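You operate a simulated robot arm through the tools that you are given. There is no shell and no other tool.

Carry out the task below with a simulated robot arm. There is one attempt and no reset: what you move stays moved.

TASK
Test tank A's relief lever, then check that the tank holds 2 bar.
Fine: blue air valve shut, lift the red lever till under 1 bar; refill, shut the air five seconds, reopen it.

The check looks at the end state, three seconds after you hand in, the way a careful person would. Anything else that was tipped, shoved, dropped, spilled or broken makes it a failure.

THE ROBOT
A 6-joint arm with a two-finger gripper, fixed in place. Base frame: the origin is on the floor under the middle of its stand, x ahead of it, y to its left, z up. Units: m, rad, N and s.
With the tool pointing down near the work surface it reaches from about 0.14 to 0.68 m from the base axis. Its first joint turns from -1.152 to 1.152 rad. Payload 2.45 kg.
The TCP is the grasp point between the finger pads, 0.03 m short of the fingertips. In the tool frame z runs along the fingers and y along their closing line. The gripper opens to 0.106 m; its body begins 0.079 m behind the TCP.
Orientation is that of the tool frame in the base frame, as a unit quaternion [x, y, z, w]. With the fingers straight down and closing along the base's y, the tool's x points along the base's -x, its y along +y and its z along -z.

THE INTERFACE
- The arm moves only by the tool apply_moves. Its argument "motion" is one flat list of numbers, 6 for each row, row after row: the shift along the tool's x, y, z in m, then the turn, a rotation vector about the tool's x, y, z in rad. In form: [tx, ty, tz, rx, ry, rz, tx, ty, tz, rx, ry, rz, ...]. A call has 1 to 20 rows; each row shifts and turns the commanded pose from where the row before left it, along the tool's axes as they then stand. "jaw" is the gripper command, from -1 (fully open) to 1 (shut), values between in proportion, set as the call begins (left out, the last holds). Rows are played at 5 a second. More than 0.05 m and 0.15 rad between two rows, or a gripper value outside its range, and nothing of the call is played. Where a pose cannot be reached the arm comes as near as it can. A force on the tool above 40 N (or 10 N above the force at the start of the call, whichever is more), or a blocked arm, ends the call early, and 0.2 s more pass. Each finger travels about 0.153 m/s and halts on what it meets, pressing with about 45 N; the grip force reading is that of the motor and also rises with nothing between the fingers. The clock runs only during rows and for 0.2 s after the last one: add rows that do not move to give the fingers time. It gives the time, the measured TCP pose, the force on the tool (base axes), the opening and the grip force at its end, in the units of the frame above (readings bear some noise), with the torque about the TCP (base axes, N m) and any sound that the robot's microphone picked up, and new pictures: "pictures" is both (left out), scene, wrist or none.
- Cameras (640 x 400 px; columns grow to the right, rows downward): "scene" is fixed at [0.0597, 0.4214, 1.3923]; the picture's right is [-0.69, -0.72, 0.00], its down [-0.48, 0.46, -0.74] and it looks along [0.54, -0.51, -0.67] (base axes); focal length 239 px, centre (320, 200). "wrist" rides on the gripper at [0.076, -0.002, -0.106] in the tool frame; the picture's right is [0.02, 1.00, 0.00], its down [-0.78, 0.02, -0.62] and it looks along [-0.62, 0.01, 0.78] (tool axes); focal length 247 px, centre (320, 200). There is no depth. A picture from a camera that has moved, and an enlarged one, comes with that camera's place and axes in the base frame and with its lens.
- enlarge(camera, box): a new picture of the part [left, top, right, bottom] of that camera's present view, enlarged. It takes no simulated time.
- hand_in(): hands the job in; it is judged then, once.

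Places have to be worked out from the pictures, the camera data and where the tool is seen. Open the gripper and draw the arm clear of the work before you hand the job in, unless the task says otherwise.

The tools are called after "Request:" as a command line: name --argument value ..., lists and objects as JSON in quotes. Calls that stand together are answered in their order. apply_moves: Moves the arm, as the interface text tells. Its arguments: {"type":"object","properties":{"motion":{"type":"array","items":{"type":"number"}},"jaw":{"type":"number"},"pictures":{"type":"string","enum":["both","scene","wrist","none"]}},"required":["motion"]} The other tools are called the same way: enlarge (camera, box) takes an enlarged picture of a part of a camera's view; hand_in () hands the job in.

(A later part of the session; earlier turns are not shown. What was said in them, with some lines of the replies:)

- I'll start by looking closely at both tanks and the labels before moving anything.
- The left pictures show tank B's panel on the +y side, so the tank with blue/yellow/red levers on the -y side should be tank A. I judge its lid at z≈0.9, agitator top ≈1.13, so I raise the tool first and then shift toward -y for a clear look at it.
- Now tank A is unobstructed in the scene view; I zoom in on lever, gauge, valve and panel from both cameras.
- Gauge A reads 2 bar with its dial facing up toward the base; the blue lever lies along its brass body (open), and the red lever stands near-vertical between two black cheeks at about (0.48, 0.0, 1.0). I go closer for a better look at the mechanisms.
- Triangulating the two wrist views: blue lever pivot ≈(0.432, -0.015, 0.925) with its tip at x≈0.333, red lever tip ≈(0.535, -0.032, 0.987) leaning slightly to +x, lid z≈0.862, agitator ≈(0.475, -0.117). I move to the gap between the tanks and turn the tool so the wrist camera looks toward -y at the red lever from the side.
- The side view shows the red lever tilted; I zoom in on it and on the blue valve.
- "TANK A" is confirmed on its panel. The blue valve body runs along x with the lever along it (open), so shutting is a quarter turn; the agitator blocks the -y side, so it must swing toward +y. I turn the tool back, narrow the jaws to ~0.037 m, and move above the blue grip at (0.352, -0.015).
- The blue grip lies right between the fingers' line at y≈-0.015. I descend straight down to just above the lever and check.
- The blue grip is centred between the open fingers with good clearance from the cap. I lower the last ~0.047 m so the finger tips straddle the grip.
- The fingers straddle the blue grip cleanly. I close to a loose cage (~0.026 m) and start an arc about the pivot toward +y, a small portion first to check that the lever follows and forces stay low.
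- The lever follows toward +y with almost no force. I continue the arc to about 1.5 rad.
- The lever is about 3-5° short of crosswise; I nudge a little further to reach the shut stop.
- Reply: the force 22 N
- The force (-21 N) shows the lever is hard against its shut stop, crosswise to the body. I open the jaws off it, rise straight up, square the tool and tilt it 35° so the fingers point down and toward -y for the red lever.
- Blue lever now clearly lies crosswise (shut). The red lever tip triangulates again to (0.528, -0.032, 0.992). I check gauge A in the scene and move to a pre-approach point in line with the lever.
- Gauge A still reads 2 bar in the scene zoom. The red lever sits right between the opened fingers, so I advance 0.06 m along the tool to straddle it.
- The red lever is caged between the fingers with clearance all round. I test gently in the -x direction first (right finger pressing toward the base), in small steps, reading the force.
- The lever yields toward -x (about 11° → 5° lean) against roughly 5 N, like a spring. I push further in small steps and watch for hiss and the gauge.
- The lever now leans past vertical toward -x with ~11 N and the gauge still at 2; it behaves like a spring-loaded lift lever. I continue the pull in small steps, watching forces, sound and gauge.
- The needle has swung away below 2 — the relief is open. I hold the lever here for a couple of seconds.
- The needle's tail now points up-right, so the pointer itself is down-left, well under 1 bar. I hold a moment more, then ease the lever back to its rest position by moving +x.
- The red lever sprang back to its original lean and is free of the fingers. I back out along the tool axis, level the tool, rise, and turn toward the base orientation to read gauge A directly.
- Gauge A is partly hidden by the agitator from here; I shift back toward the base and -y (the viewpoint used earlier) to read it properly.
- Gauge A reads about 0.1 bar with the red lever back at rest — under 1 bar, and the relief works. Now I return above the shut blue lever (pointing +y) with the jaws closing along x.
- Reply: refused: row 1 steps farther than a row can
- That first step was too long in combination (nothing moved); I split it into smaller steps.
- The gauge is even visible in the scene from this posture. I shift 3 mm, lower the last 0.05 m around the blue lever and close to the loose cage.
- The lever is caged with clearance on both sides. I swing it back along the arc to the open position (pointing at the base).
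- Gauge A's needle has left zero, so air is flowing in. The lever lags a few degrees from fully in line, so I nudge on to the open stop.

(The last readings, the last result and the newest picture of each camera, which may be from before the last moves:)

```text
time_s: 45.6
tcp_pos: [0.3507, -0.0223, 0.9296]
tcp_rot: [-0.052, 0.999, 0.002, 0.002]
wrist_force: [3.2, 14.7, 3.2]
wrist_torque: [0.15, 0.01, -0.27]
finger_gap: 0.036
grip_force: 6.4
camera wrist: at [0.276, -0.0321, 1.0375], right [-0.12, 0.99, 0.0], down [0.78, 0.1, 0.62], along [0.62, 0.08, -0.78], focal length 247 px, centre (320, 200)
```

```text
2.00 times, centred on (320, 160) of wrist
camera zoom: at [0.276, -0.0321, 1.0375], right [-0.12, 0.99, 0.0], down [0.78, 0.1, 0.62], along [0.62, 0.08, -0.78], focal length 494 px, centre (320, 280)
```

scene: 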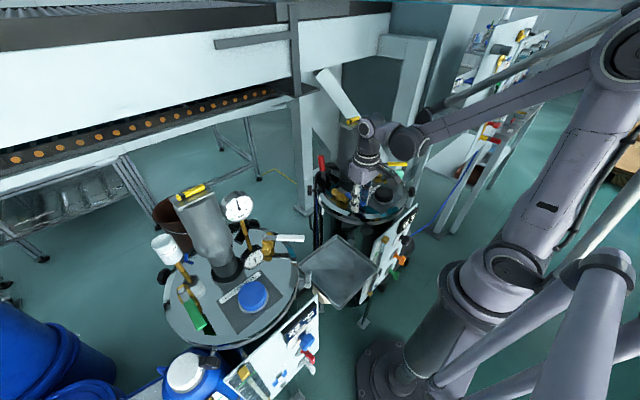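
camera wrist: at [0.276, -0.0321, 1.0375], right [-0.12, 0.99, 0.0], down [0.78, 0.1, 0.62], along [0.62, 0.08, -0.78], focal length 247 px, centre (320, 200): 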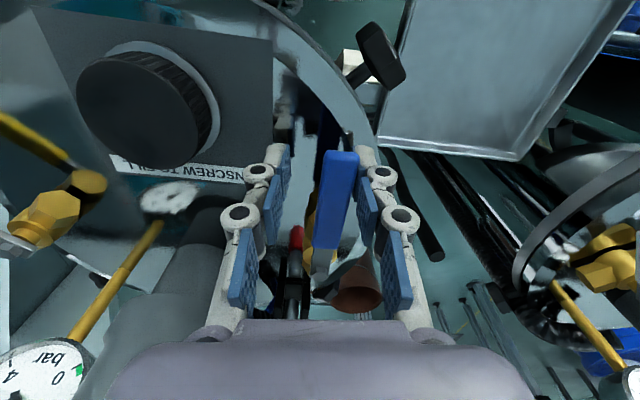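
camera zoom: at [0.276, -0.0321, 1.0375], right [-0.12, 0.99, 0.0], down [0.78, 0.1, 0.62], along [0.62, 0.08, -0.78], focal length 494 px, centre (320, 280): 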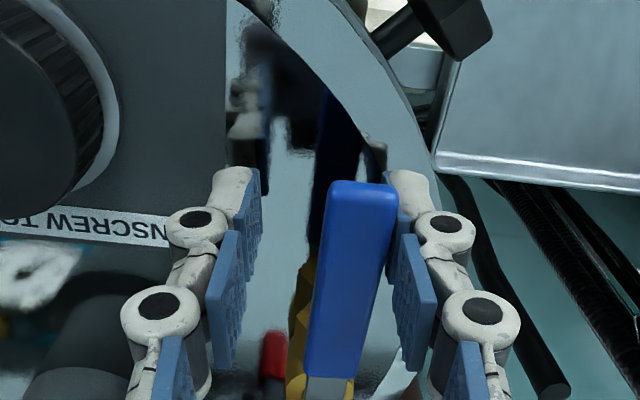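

Contact at the open stop (≈15 N): valve fully open. I relax back, open the jaws and rise 0.05 m to read the gauge while it refills.

Request:
apply_moves --motion '[-0.0001, 0.004, 0, 0, 0, 0.05, -0.0001, 0.004, 0, 0, 0, 0.05, 0, 0, -0.024, 0, 0, 0, 0, 0, -0.024, 0, 0, 0, 0, 0, 0, 0, 0, 0]' --jaw 0.3

Request:
enlarge --camera "wrist" --box '[20, 270, 160, 390]'

Request:
enlarge --camera "wrist" --box '[220, 60, 420, 260]'

```text
time_s: 46.8
tcp_pos: [0.3508, -0.0161, 0.9794]
tcp_rot: [-0.001, 1.0, 0.0, 0.0]
wrist_force: [0.0, -0.6, -0.1]
wrist_torque: [0.0, -0.04, -0.01]
finger_gap: 0.0371
grip_force: 0.1
camera wrist: at [0.2752, -0.0184, 1.0864], right [-0.02, 1.0, 0.0], down [0.78, 0.02, 0.62], along [0.62, 0.01, -0.78], focal length 247 px, centre (320, 200)
```

scene: 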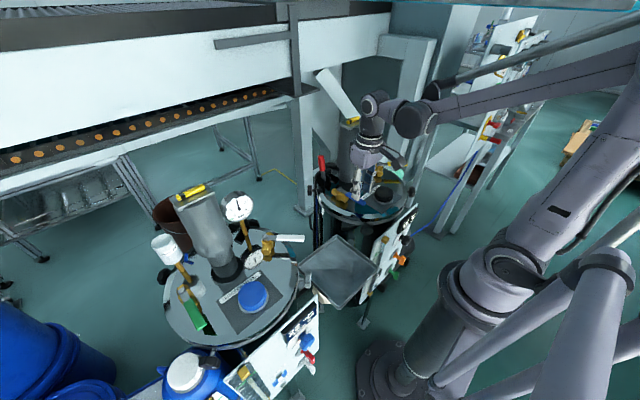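
wrist: 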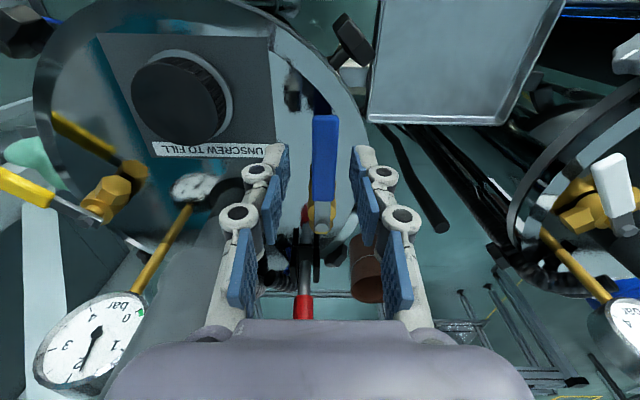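

```text
3.33 times, centred on (90, 330) of wrist
camera zoom: at [0.2752, -0.0184, 1.0864], right [-0.02, 1.0, 0.0], down [0.78, 0.02, 0.62], along [0.62, 0.01, -0.78], focal length 823 px, centre (1087, -233)
```

zoom: 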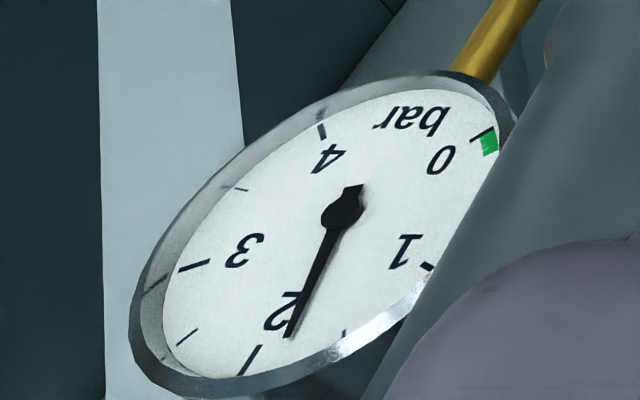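

```text
2.00 times, centred on (320, 160) of wrist
camera zoom: at [0.2752, -0.0184, 1.0864], right [-0.02, 1.0, 0.0], down [0.78, 0.02, 0.62], along [0.62, 0.01, -0.78], focal length 494 px, centre (320, 280)
```

zoom: 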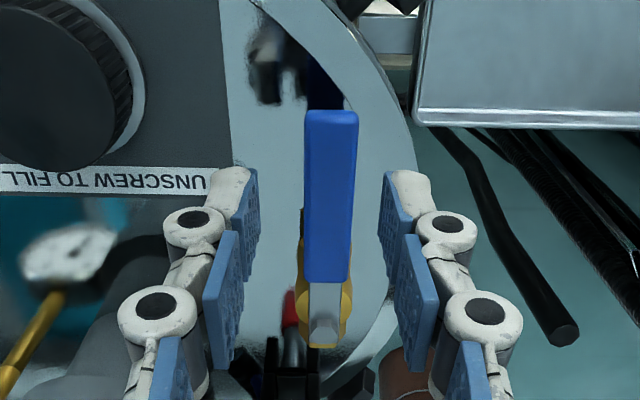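

The gauge shows ~1.8 bar and rising with the valve open. I wait a few seconds for it to reach 2 bar.

Request:
apply_moves --motion '[0, 0, 0, 0, 0, 0, 0, 0, 0, 0, 0, 0, 0, 0, 0, 0, 0, 0, 0, 0, 0, 0, 0, 0, 0, 0, 0, 0, 0, 0, 0, 0, 0, 0, 0, 0, 0, 0, 0, 0, 0, 0, 0, 0, 0, 0, 0, 0, 0, 0, 0, 0, 0, 0, 0, 0, 0, 0, 0, 0, 0, 0, 0, 0, 0, 0, 0, 0, 0, 0, 0, 0, 0, 0, 0, 0, 0, 0, 0, 0, 0, 0, 0, 0, 0, 0, 0, 0, 0, 0]' --pictures "wrist"

Request:
enlarge --camera "wrist" --box '[20, 270, 160, 390]'

```text
time_s: 50.0
tcp_pos: [0.3504, -0.0168, 0.9795]
tcp_rot: [0.0, 1.0, 0.0, 0.0]
wrist_force: [-1.2, 0.1, 0.1]
wrist_torque: [0.01, 0.01, 0.03]
finger_gap: 0.037
grip_force: 0.2
camera wrist: at [0.2752, -0.0184, 1.0862], right [-0.02, 1.0, 0.0], down [0.78, 0.02, 0.62], along [0.62, 0.01, -0.78], focal length 247 px, centre (320, 200)
```

wrist: 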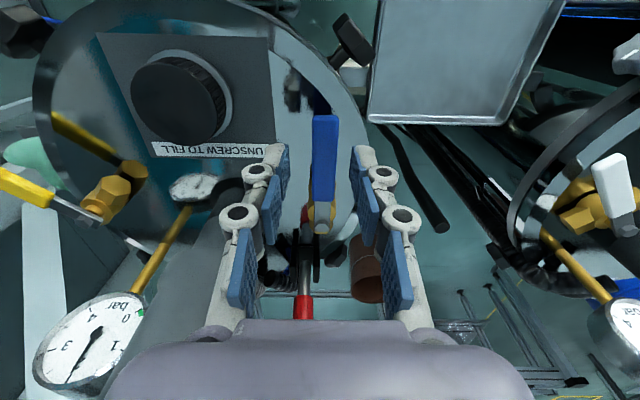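

```text
3.33 times, centred on (90, 330) of wrist
camera zoom: at [0.2752, -0.0184, 1.0862], right [-0.02, 1.0, 0.0], down [0.78, 0.02, 0.62], along [0.62, 0.01, -0.78], focal length 823 px, centre (1087, -233)
```

zoom: 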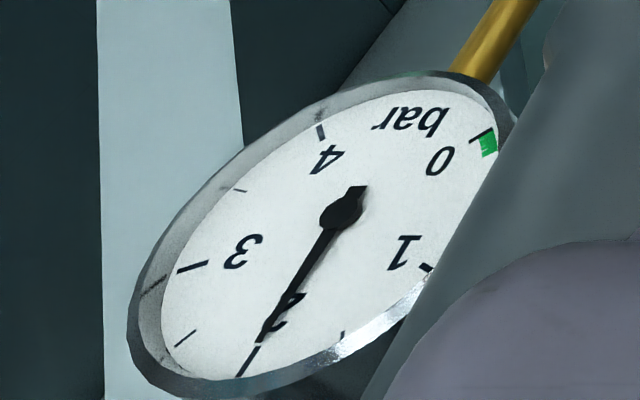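

Gauge A is at 2.0 bar. I lower around the blue lever again (shifted 2 mm to centre on it).

Request:
apply_moves --motion '[0, 0.002, 0.024, 0, 0, 0, 0, 0, 0.024, 0, 0, 0, 0, 0, 0, 0, 0, 0]' --pictures "wrist"

Request:
enlarge --camera "wrist" --box '[220, 60, 420, 260]'

```text
time_s: 50.8
tcp_pos: [0.3482, -0.012, 0.9297]
tcp_rot: [-0.001, 1.0, 0.0, 0.001]
wrist_force: [-0.2, 0.0, -0.9]
wrist_torque: [0.0, -0.01, 0.03]
finger_gap: 0.037
grip_force: 0.1
camera wrist: at [0.2729, -0.0143, 1.0368], right [-0.02, 1.0, 0.0], down [0.78, 0.02, 0.62], along [0.62, 0.01, -0.78], focal length 247 px, centre (320, 200)
```

wrist: 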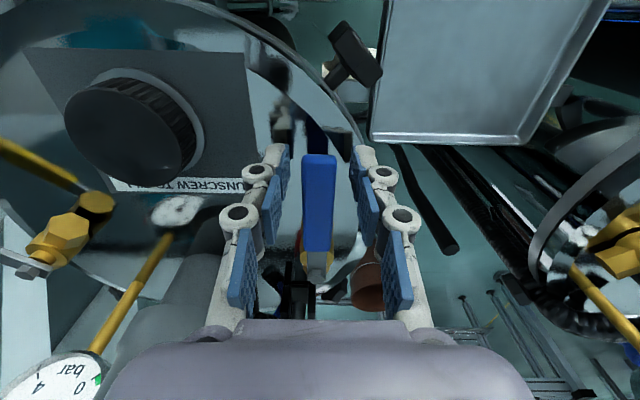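

```text
2.00 times, centred on (320, 160) of wrist
camera zoom: at [0.2729, -0.0143, 1.0368], right [-0.02, 1.0, 0.0], down [0.78, 0.02, 0.62], along [0.62, 0.01, -0.78], focal length 494 px, centre (320, 280)
```

zoom: 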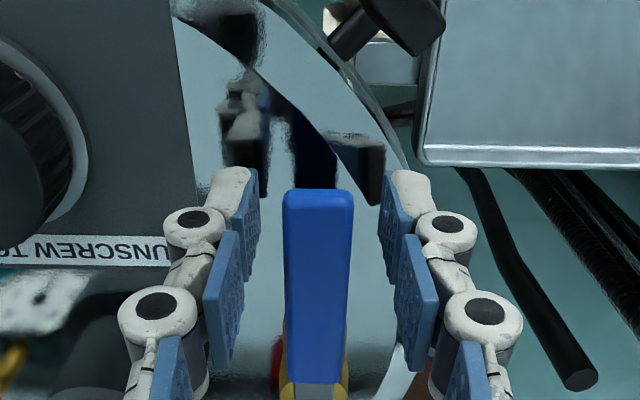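

The lever is centred. I cage it and swing it shut with the same arc, finishing against the stop.

Request:
apply_moves --motion '[0, 0, 0, 0, 0, 0, -0.0004, 0.008, 0, 0, 0, 0.1, -0.0004, 0.008, 0, 0, 0, 0.1, -0.0004, 0.008, 0, 0, 0, 0.1, -0.0004, 0.008, 0, 0, 0, 0.1, -0.0004, 0.008, 0, 0, 0, 0.1, -0.0004, 0.008, 0, 0, 0, 0.1, -0.0004, 0.008, 0, 0, 0, 0.1, -0.0004, 0.008, 0, 0, 0, 0.1, -0.0004, 0.008, 0, 0, 0, 0.1, -0.0004, 0.008, 0, 0, 0, 0.1, -0.0004, 0.008, 0, 0, 0, 0.1, -0.0004, 0.008, 0, 0, 0, 0.1, -0.0004, 0.008, 0, 0, 0, 0.1, -0.0004, 0.008, 0, 0, 0, 0.1, -0.0004, 0.008, 0, 0, 0, 0.1, -0.0001, 0.004, 0, 0, 0, 0.05, -0.0001, 0.004, 0, 0, 0, 0.05, -0.0001, 0.0032, 0, 0, 0, 0.04]' --jaw 0.51

Request:
enlarge --camera "wrist" --box '[220, 60, 420, 260]'

Request:
enlarge --camera "scene" --box '[320, 105, 400, 165]'

```text
time_s: 54.8
tcp_pos: [0.4347, 0.0664, 0.9317]
tcp_rot: [0.732, 0.682, -0.002, 0.0]
wrist_force: [-15.3, -1.3, -5.8]
wrist_torque: [-0.09, 0.03, 0.2]
finger_gap: 0.0356
grip_force: 7.4
camera wrist: at [0.4395, 0.1422, 1.0382], right [1.0, -0.05, 0.0], down [-0.04, -0.78, 0.62], along [-0.03, -0.62, -0.78], focal length 247 px, centre (320, 200)
```

scene: 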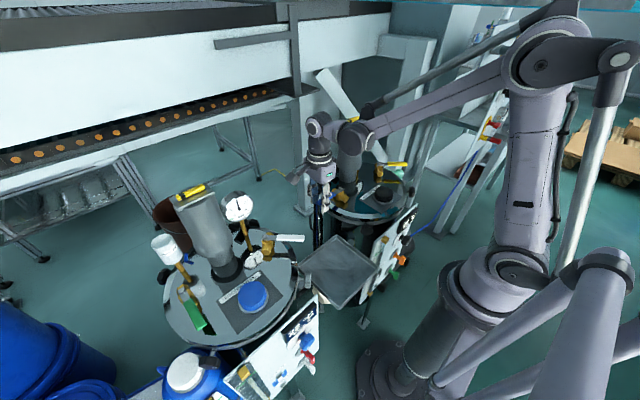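
wrist: 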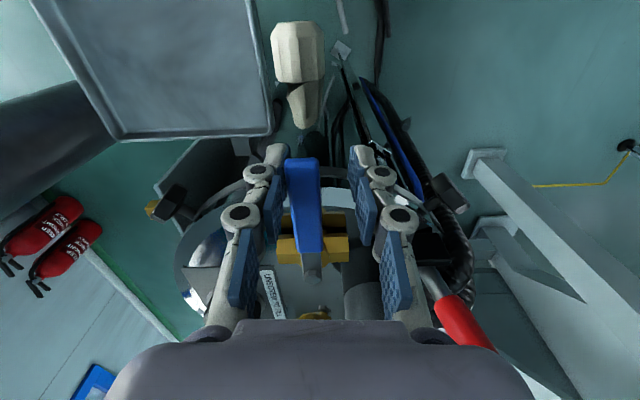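

```text
2.00 times, centred on (320, 160) of wrist
camera zoom: at [0.4395, 0.1422, 1.0382], right [1.0, -0.05, 0.0], down [-0.04, -0.78, 0.62], along [-0.03, -0.62, -0.78], focal length 494 px, centre (320, 280)
```

zoom: 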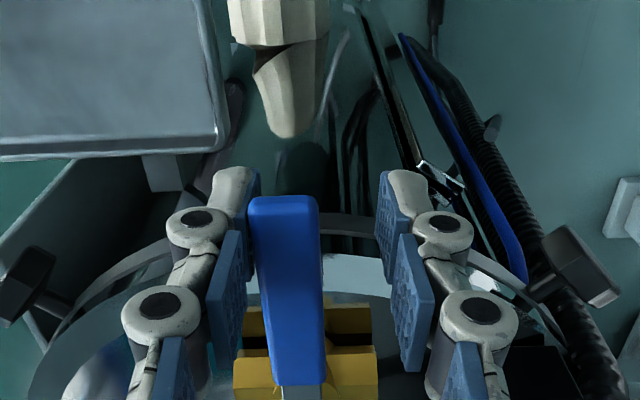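

```text
6.67 times, centred on (360, 135) of scene
camera zoom: at [0.0594, 0.4214, 1.3923], right [-0.69, -0.72, 0.0], down [-0.48, 0.46, -0.74], along [0.54, -0.51, -0.67], focal length 1591 px, centre (53, 633)
```

zoom: 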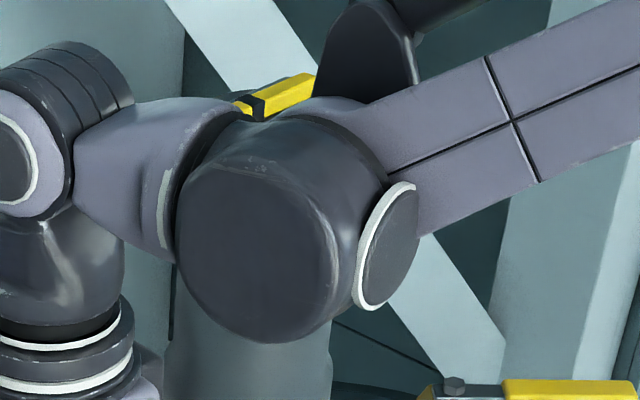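

Shut at t≈54.5 s, against the stop. I open the jaws, square up and rise 0.05 m so the gauge shows in the scene while the hold runs.

Request:
apply_moves --motion '[0, 0, 0, 0, 0, 0, 0, -0.005, 0, 0, 0, -0.07, 0, 0, -0.025, 0, 0, 0, 0, 0, -0.025, 0, 0, 0]' --jaw 0.05

Request:
enlarge --camera "scene" --box '[345, 115, 385, 155]'

Request:
enlarge --camera "wrist" --box '[220, 60, 420, 260]'

```text
time_s: 55.8
tcp_pos: [0.4312, 0.067, 0.9823]
tcp_rot: [0.706, 0.708, 0.0, 0.0]
wrist_force: [0.3, 0.3, 0.5]
wrist_torque: [0.01, -0.02, 0.01]
finger_gap: 0.0503
grip_force: 0.0
camera wrist: at [0.4299, 0.1432, 1.0891], right [1.0, 0.02, 0.0], down [0.02, -0.78, 0.62], along [0.01, -0.62, -0.78], focal length 247 px, centre (320, 200)
```

scene: 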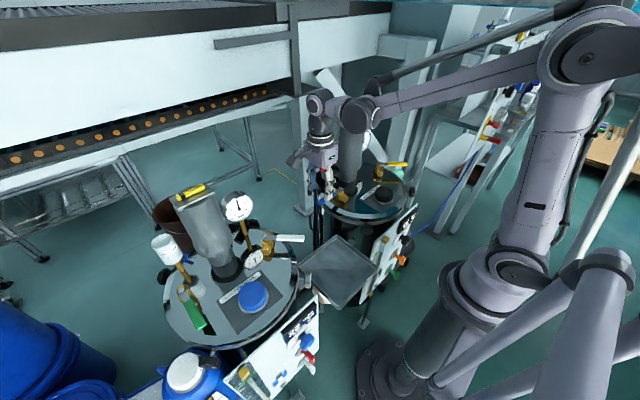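
wrist: 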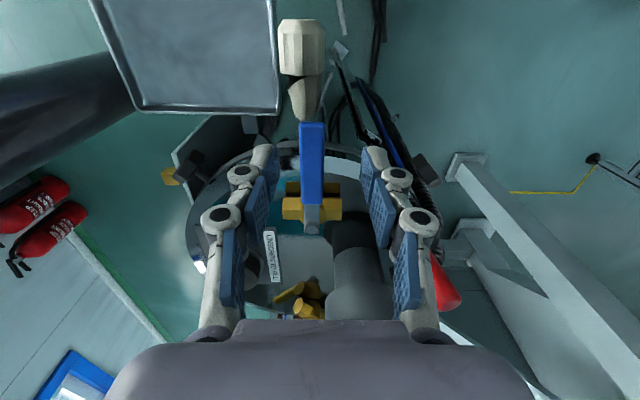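

```text
10.00 times, centred on (365, 135) of scene
camera zoom: at [0.0597, 0.4214, 1.3923], right [-0.69, -0.72, 0.0], down [-0.48, 0.46, -0.74], along [0.54, -0.51, -0.67], focal length 2386 px, centre (-130, 850)
```

zoom: 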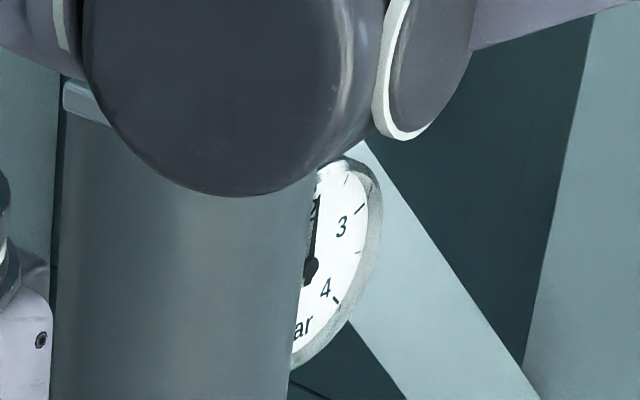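

```text
2.00 times, centred on (320, 160) of wrist
camera zoom: at [0.4299, 0.1432, 1.0891], right [1.0, 0.02, 0.0], down [0.02, -0.78, 0.62], along [0.01, -0.62, -0.78], focal length 494 px, centre (320, 280)
```

zoom: 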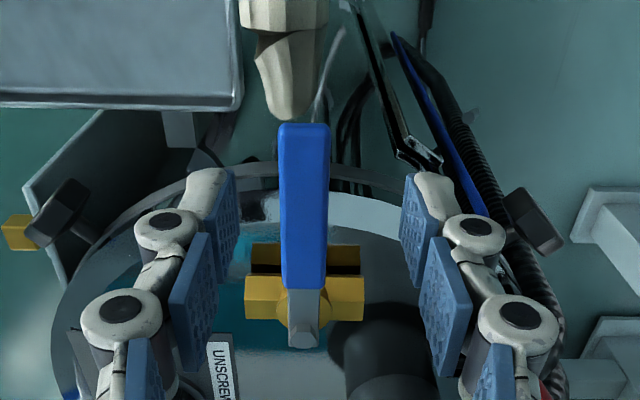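

Gauge A holds at 2 with the air shut. I wait ~3 s more here and re-read it.

Request:
apply_moves --motion '[0, 0, 0, 0, 0, 0, 0, 0, 0, 0, 0, 0, 0, 0, 0, 0, 0, 0, 0, 0, 0, 0, 0, 0, 0, 0, 0, 0, 0, 0, 0, 0, 0, 0, 0, 0, 0, 0, 0, 0, 0, 0, 0, 0, 0, 0, 0, 0, 0, 0, 0, 0, 0, 0, 0, 0, 0, 0, 0, 0, 0, 0, 0, 0, 0, 0, 0, 0, 0, 0, 0, 0, 0, 0, 0, 0, 0, 0, 0, 0, 0, 0, 0, 0, 0, 0, 0, 0, 0, 0, 0, 0, 0, 0, 0, 0]' --pictures "none"

Request:
enlarge --camera "scene" --box '[345, 115, 385, 155]'

```text
time_s: 59.2
tcp_pos: [0.431, 0.0668, 0.9817]
tcp_rot: [0.707, 0.708, 0.0, 0.0]
wrist_force: [-0.8, 0.2, 0.1]
wrist_torque: [0.0, 0.0, -0.02]
finger_gap: 0.0503
grip_force: 0.0
```

```text
10.00 times, centred on (365, 135) of scene
camera zoom: at [0.0597, 0.4214, 1.3923], right [-0.69, -0.72, 0.0], down [-0.48, 0.46, -0.74], along [0.54, -0.51, -0.67], focal length 2386 px, centre (-130, 850)
```

zoom: 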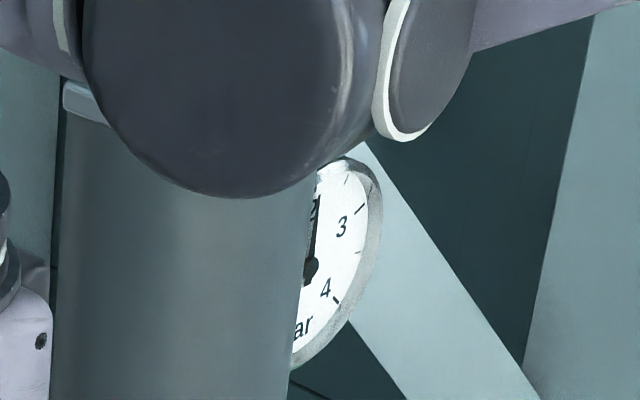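

The needle is unmoved at 2 bar — the tank holds. I lower around the lever again (shifted 5 mm toward the base) and cage it to reopen.

Request:
apply_moves --motion '[0, -0.004, 0.025, 0, 0, 0, 0, 0, 0.025, 0, 0, 0]' --pictures "none"

Request:
apply_moves --motion '[0, 0, 0, 0, 0, 0, 0, 0, 0, 0, 0, 0]' --jaw 0.49 --pictures "wrist"

Request:
enlarge --camera "wrist" --box '[220, 60, 420, 260]'

```text
time_s: 59.8
tcp_pos: [0.4275, 0.0666, 0.9316]
tcp_rot: [0.706, 0.708, 0.0, 0.0]
wrist_force: [-0.2, 0.6, 0.6]
wrist_torque: [-0.02, 0.02, 0.0]
finger_gap: 0.0504
grip_force: 0.0
```

```text
time_s: 60.4
tcp_pos: [0.4268, 0.0673, 0.9325]
tcp_rot: [0.707, 0.708, 0.0, 0.001]
wrist_force: [-0.4, -0.1, -0.7]
wrist_torque: [-0.01, -0.01, -0.02]
finger_gap: 0.0271
grip_force: 0.0
camera wrist: at [0.4264, 0.1426, 1.039], right [1.0, 0.02, 0.0], down [0.02, -0.78, 0.62], along [0.01, -0.62, -0.78], focal length 247 px, centre (320, 200)
```

wrist: 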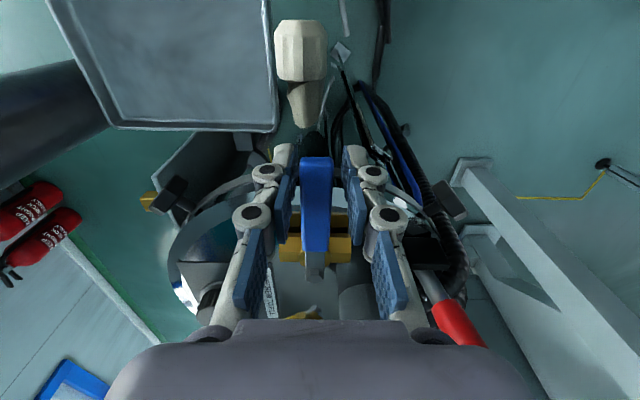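

```text
2.00 times, centred on (320, 160) of wrist
camera zoom: at [0.4264, 0.1426, 1.039], right [1.0, 0.02, 0.0], down [0.02, -0.78, 0.62], along [0.01, -0.62, -0.78], focal length 494 px, centre (320, 280)
```

zoom: 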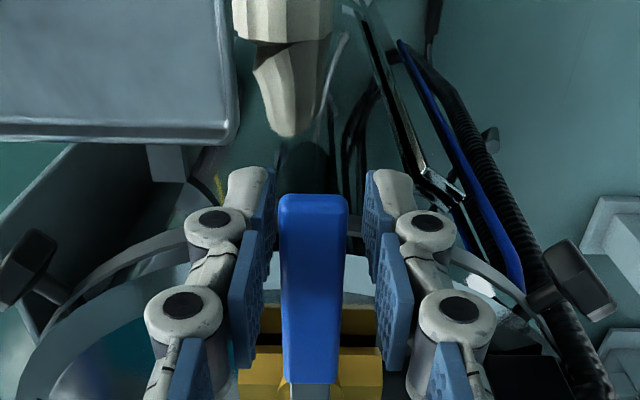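

About 6 s shut already; I swing the lever back to open, ending with a nudge against the open stop.

Request:
apply_moves --motion '[-0.0004, -0.0081, 0, 0, 0, -0.1, -0.0004, -0.0081, 0, 0, 0, -0.1, -0.0004, -0.0081, 0, 0, 0, -0.1, -0.0004, -0.0081, 0, 0, 0, -0.1, -0.0004, -0.0081, 0, 0, 0, -0.1, -0.0004, -0.0081, 0, 0, 0, -0.1, -0.0004, -0.0081, 0, 0, 0, -0.1, -0.0004, -0.0081, 0, 0, 0, -0.1, -0.0004, -0.0081, 0, 0, 0, -0.1, -0.0004, -0.0081, 0, 0, 0, -0.1, -0.0004, -0.0081, 0, 0, 0, -0.1, -0.0004, -0.0081, 0, 0, 0, -0.1, -0.0004, -0.0081, 0, 0, 0, -0.1, -0.0004, -0.0081, 0, 0, 0, -0.1, -0.0004, -0.0081, 0, 0, 0, -0.1, -0.0002, -0.0057, 0, 0, 0, -0.0708, -0.0001, -0.004, 0, 0, 0, -0.05, -0.0001, -0.004, 0, 0, 0, -0.05, 0, 0, 0, 0, 0, 0]' --pictures "wrist"

Request:
enlarge --camera "wrist" --box '[220, 60, 420, 260]'

```text
time_s: 64.4
tcp_pos: [0.3462, -0.0204, 0.9295]
tcp_rot: [-0.051, 0.999, 0.001, 0.0]
wrist_force: [-3.2, 11.5, 1.0]
wrist_torque: [0.08, 0.0, -0.08]
finger_gap: 0.034
grip_force: 5.4
camera wrist: at [0.2712, -0.031, 1.0366], right [-0.12, 0.99, 0.0], down [0.78, 0.1, 0.62], along [0.62, 0.08, -0.78], focal length 247 px, centre (320, 200)
```

wrist: 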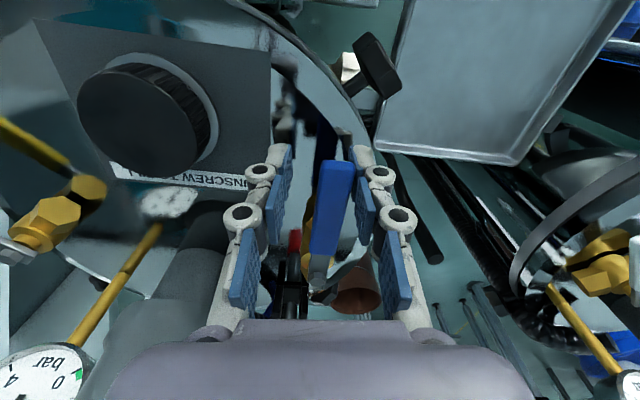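

```text
2.00 times, centred on (320, 160) of wrist
camera zoom: at [0.2712, -0.031, 1.0366], right [-0.12, 0.99, 0.0], down [0.78, 0.1, 0.62], along [0.62, 0.08, -0.78], focal length 494 px, centre (320, 280)
```

zoom: 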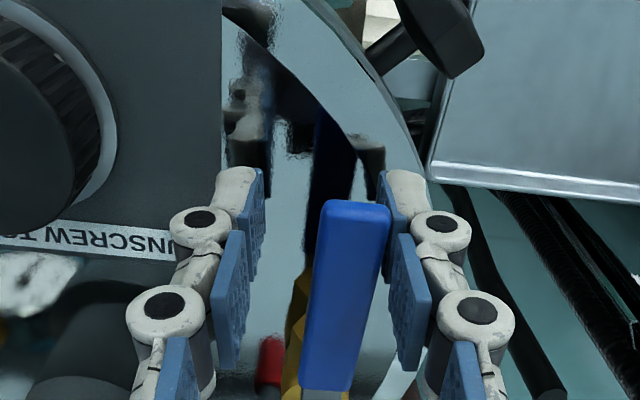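

The lever is at its open stop (~11.5 N). I relax back, open the jaws a little and rise to check lever and gauge.

Request:
apply_moves --motion '[-0.0001, 0.004, 0, 0, 0, 0.05, -0.0001, 0.004, 0, 0, 0, 0.05, 0, 0, -0.024, 0, 0, 0, 0, 0, -0.024, 0, 0, 0, 0, 0, 0, 0, 0, 0]' --jaw 0.3 --pictures "wrist"

Request:
enlarge --camera "wrist" --box '[20, 270, 160, 390]'

Request:
enlarge --camera "wrist" --box '[220, 60, 420, 260]'

```text
time_s: 65.6
tcp_pos: [0.3453, -0.0137, 0.9794]
tcp_rot: [-0.001, 1.0, 0.0, 0.0]
wrist_force: [0.2, -0.6, -0.2]
wrist_torque: [0.0, -0.01, -0.03]
finger_gap: 0.0371
grip_force: 0.2
camera wrist: at [0.2702, -0.0156, 1.0862], right [-0.02, 1.0, 0.0], down [0.78, 0.02, 0.62], along [0.62, 0.01, -0.78], focal length 247 px, centre (320, 200)
```

wrist: 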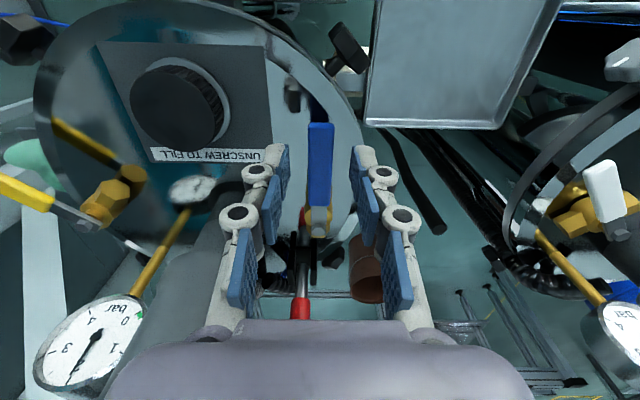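

```text
3.33 times, centred on (90, 330) of wrist
camera zoom: at [0.2702, -0.0156, 1.0862], right [-0.02, 1.0, 0.0], down [0.78, 0.02, 0.62], along [0.62, 0.01, -0.78], focal length 823 px, centre (1087, -233)
```

zoom: 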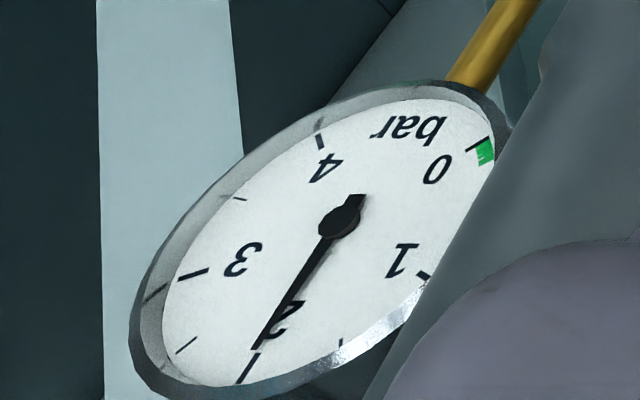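

```text
2.00 times, centred on (320, 160) of wrist
camera zoom: at [0.2702, -0.0156, 1.0862], right [-0.02, 1.0, 0.0], down [0.78, 0.02, 0.62], along [0.62, 0.01, -0.78], focal length 494 px, centre (320, 280)
```

zoom: 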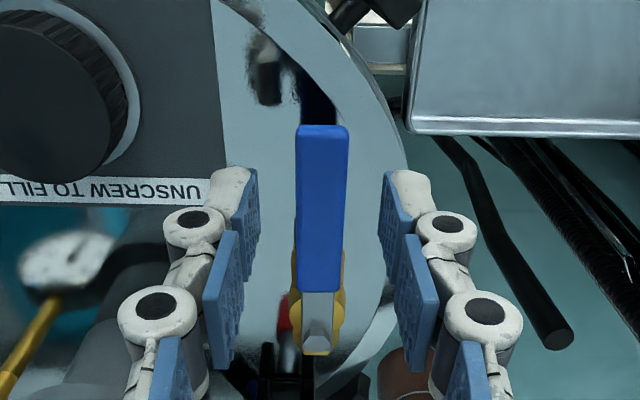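

Blue lever is back in line with its body, gauge A at 2.0 bar. I rise straight up clear of everything, then open the jaws and move back to the starting place.

Request:
apply_moves --motion '[0, 0, -0.04, 0, 0, 0, 0, 0, -0.04, 0, 0, 0, 0, 0, -0.04, 0, 0, 0, 0, 0, -0.04, 0, 0, 0, 0, 0, -0.04, 0, 0, 0, 0, 0, -0.03, 0, 0, 0]' --pictures "none"

Request:
apply_moves --motion '[0.04, 0, 0, 0, 0, 0, 0.04, 0, 0, 0, 0, 0, 0.03, 0, 0, 0, 0, 0, 0, 0, 0, 0, 0, 0]' --jaw -1

Request:
enlarge --camera "scene" --box '[300, 105, 420, 225]'

Request:
enlarge --camera "scene" --box '[140, 170, 320, 350]'

Request:
enlarge --camera "wrist" --box '[190, 60, 370, 250]'

```text
time_s: 67.0
tcp_pos: [0.3462, -0.0156, 1.2076]
tcp_rot: [0.0, 1.0, 0.0, 0.0]
wrist_force: [0.2, 0.2, 0.3]
wrist_torque: [-0.02, 0.0, 0.03]
finger_gap: 0.0369
grip_force: 0.2
```

```text
time_s: 68.0
tcp_pos: [0.2347, -0.0142, 1.2071]
tcp_rot: [0.0, 1.0, 0.001, 0.0]
wrist_force: [0.6, -0.6, 0.1]
wrist_torque: [-0.01, 0.01, 0.02]
finger_gap: 0.1059
grip_force: 0.1
camera wrist: at [0.1589, -0.0167, 1.3143], right [-0.02, 1.0, 0.0], down [0.78, 0.02, 0.62], along [0.62, 0.01, -0.78], focal length 247 px, centre (320, 200)
```

scene: 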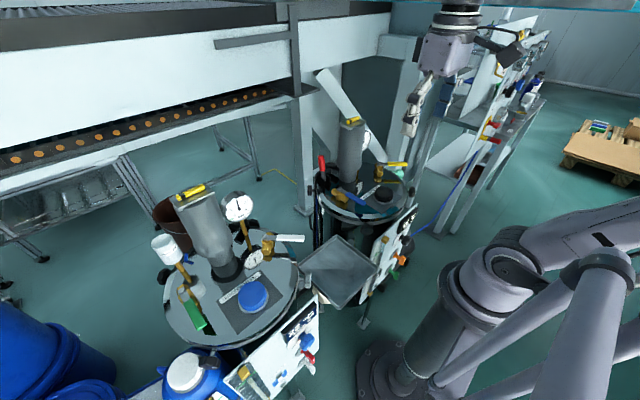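
wrist: 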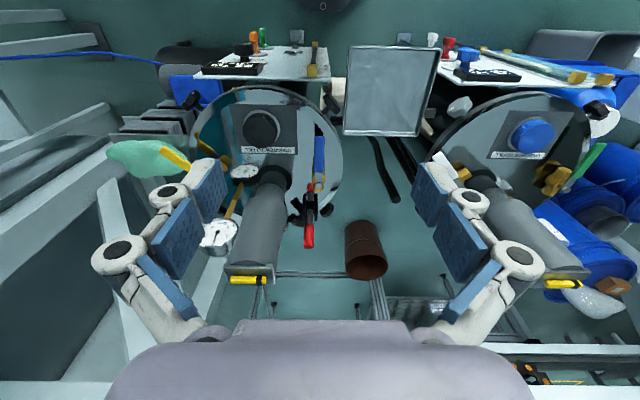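

```text
3.33 times, centred on (360, 165) of scene
camera zoom: at [0.0597, 0.4214, 1.3923], right [-0.69, -0.72, 0.0], down [-0.48, 0.46, -0.74], along [0.54, -0.51, -0.67], focal length 795 px, centre (187, 317)
```

zoom: 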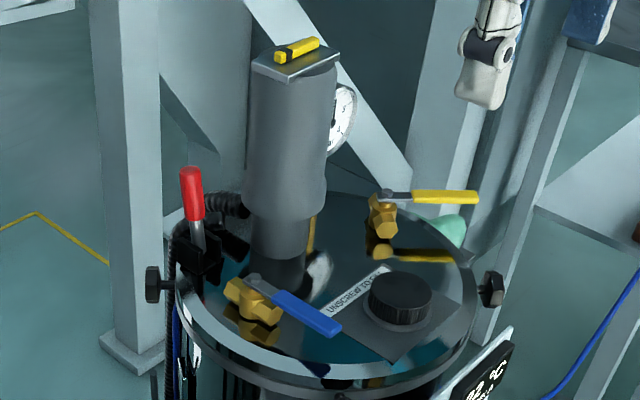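

```text
2.22 times, centred on (230, 260) of scene
camera zoom: at [0.0597, 0.4214, 1.3923], right [-0.69, -0.72, 0.0], down [-0.48, 0.46, -0.74], along [0.54, -0.51, -0.67], focal length 530 px, centre (520, 67)
```

zoom: 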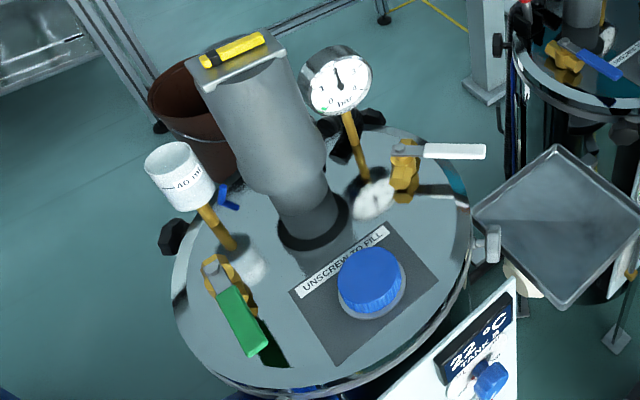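

```text
2.11 times, centred on (280, 155) of wrist
camera zoom: at [0.1589, -0.0167, 1.3143], right [-0.02, 1.0, 0.0], down [0.78, 0.02, 0.62], along [0.62, 0.01, -0.78], focal length 520 px, centre (404, 295)
```

zoom: 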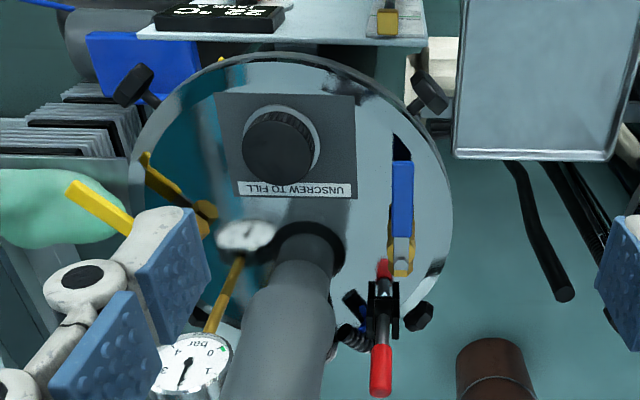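

Everything matches the start state: tank A at 2 bar, blue air valve open, red lever at rest, tank B untouched. The gripper is open and the arm is drawn clear, so I hand in.

Request:
hand_in

```text
The job is handed in.
```

I tested tank A's relief lever, and the tank holds 2 bar. I've handed the job in; no verdict has come back.

- **Relief lever:** with the blue air valve shut, I lifted the red lever. Gauge A dropped from 2 bar to about 0.1 bar, and the lever sprang back to rest when released.
- **Refill:** I reopened the blue valve, and the gauge climbed back to 2.0 bar.
- **Hold check:** I shut the air again for about six seconds. The needle stayed at 2 bar.
- **End state:** the blue valve is fully open, the red lever is at rest and gauge A reads 2 bar. In the last pictures nothing else on tank A or tank B had moved. The gripper is open and the arm is clear of the work.
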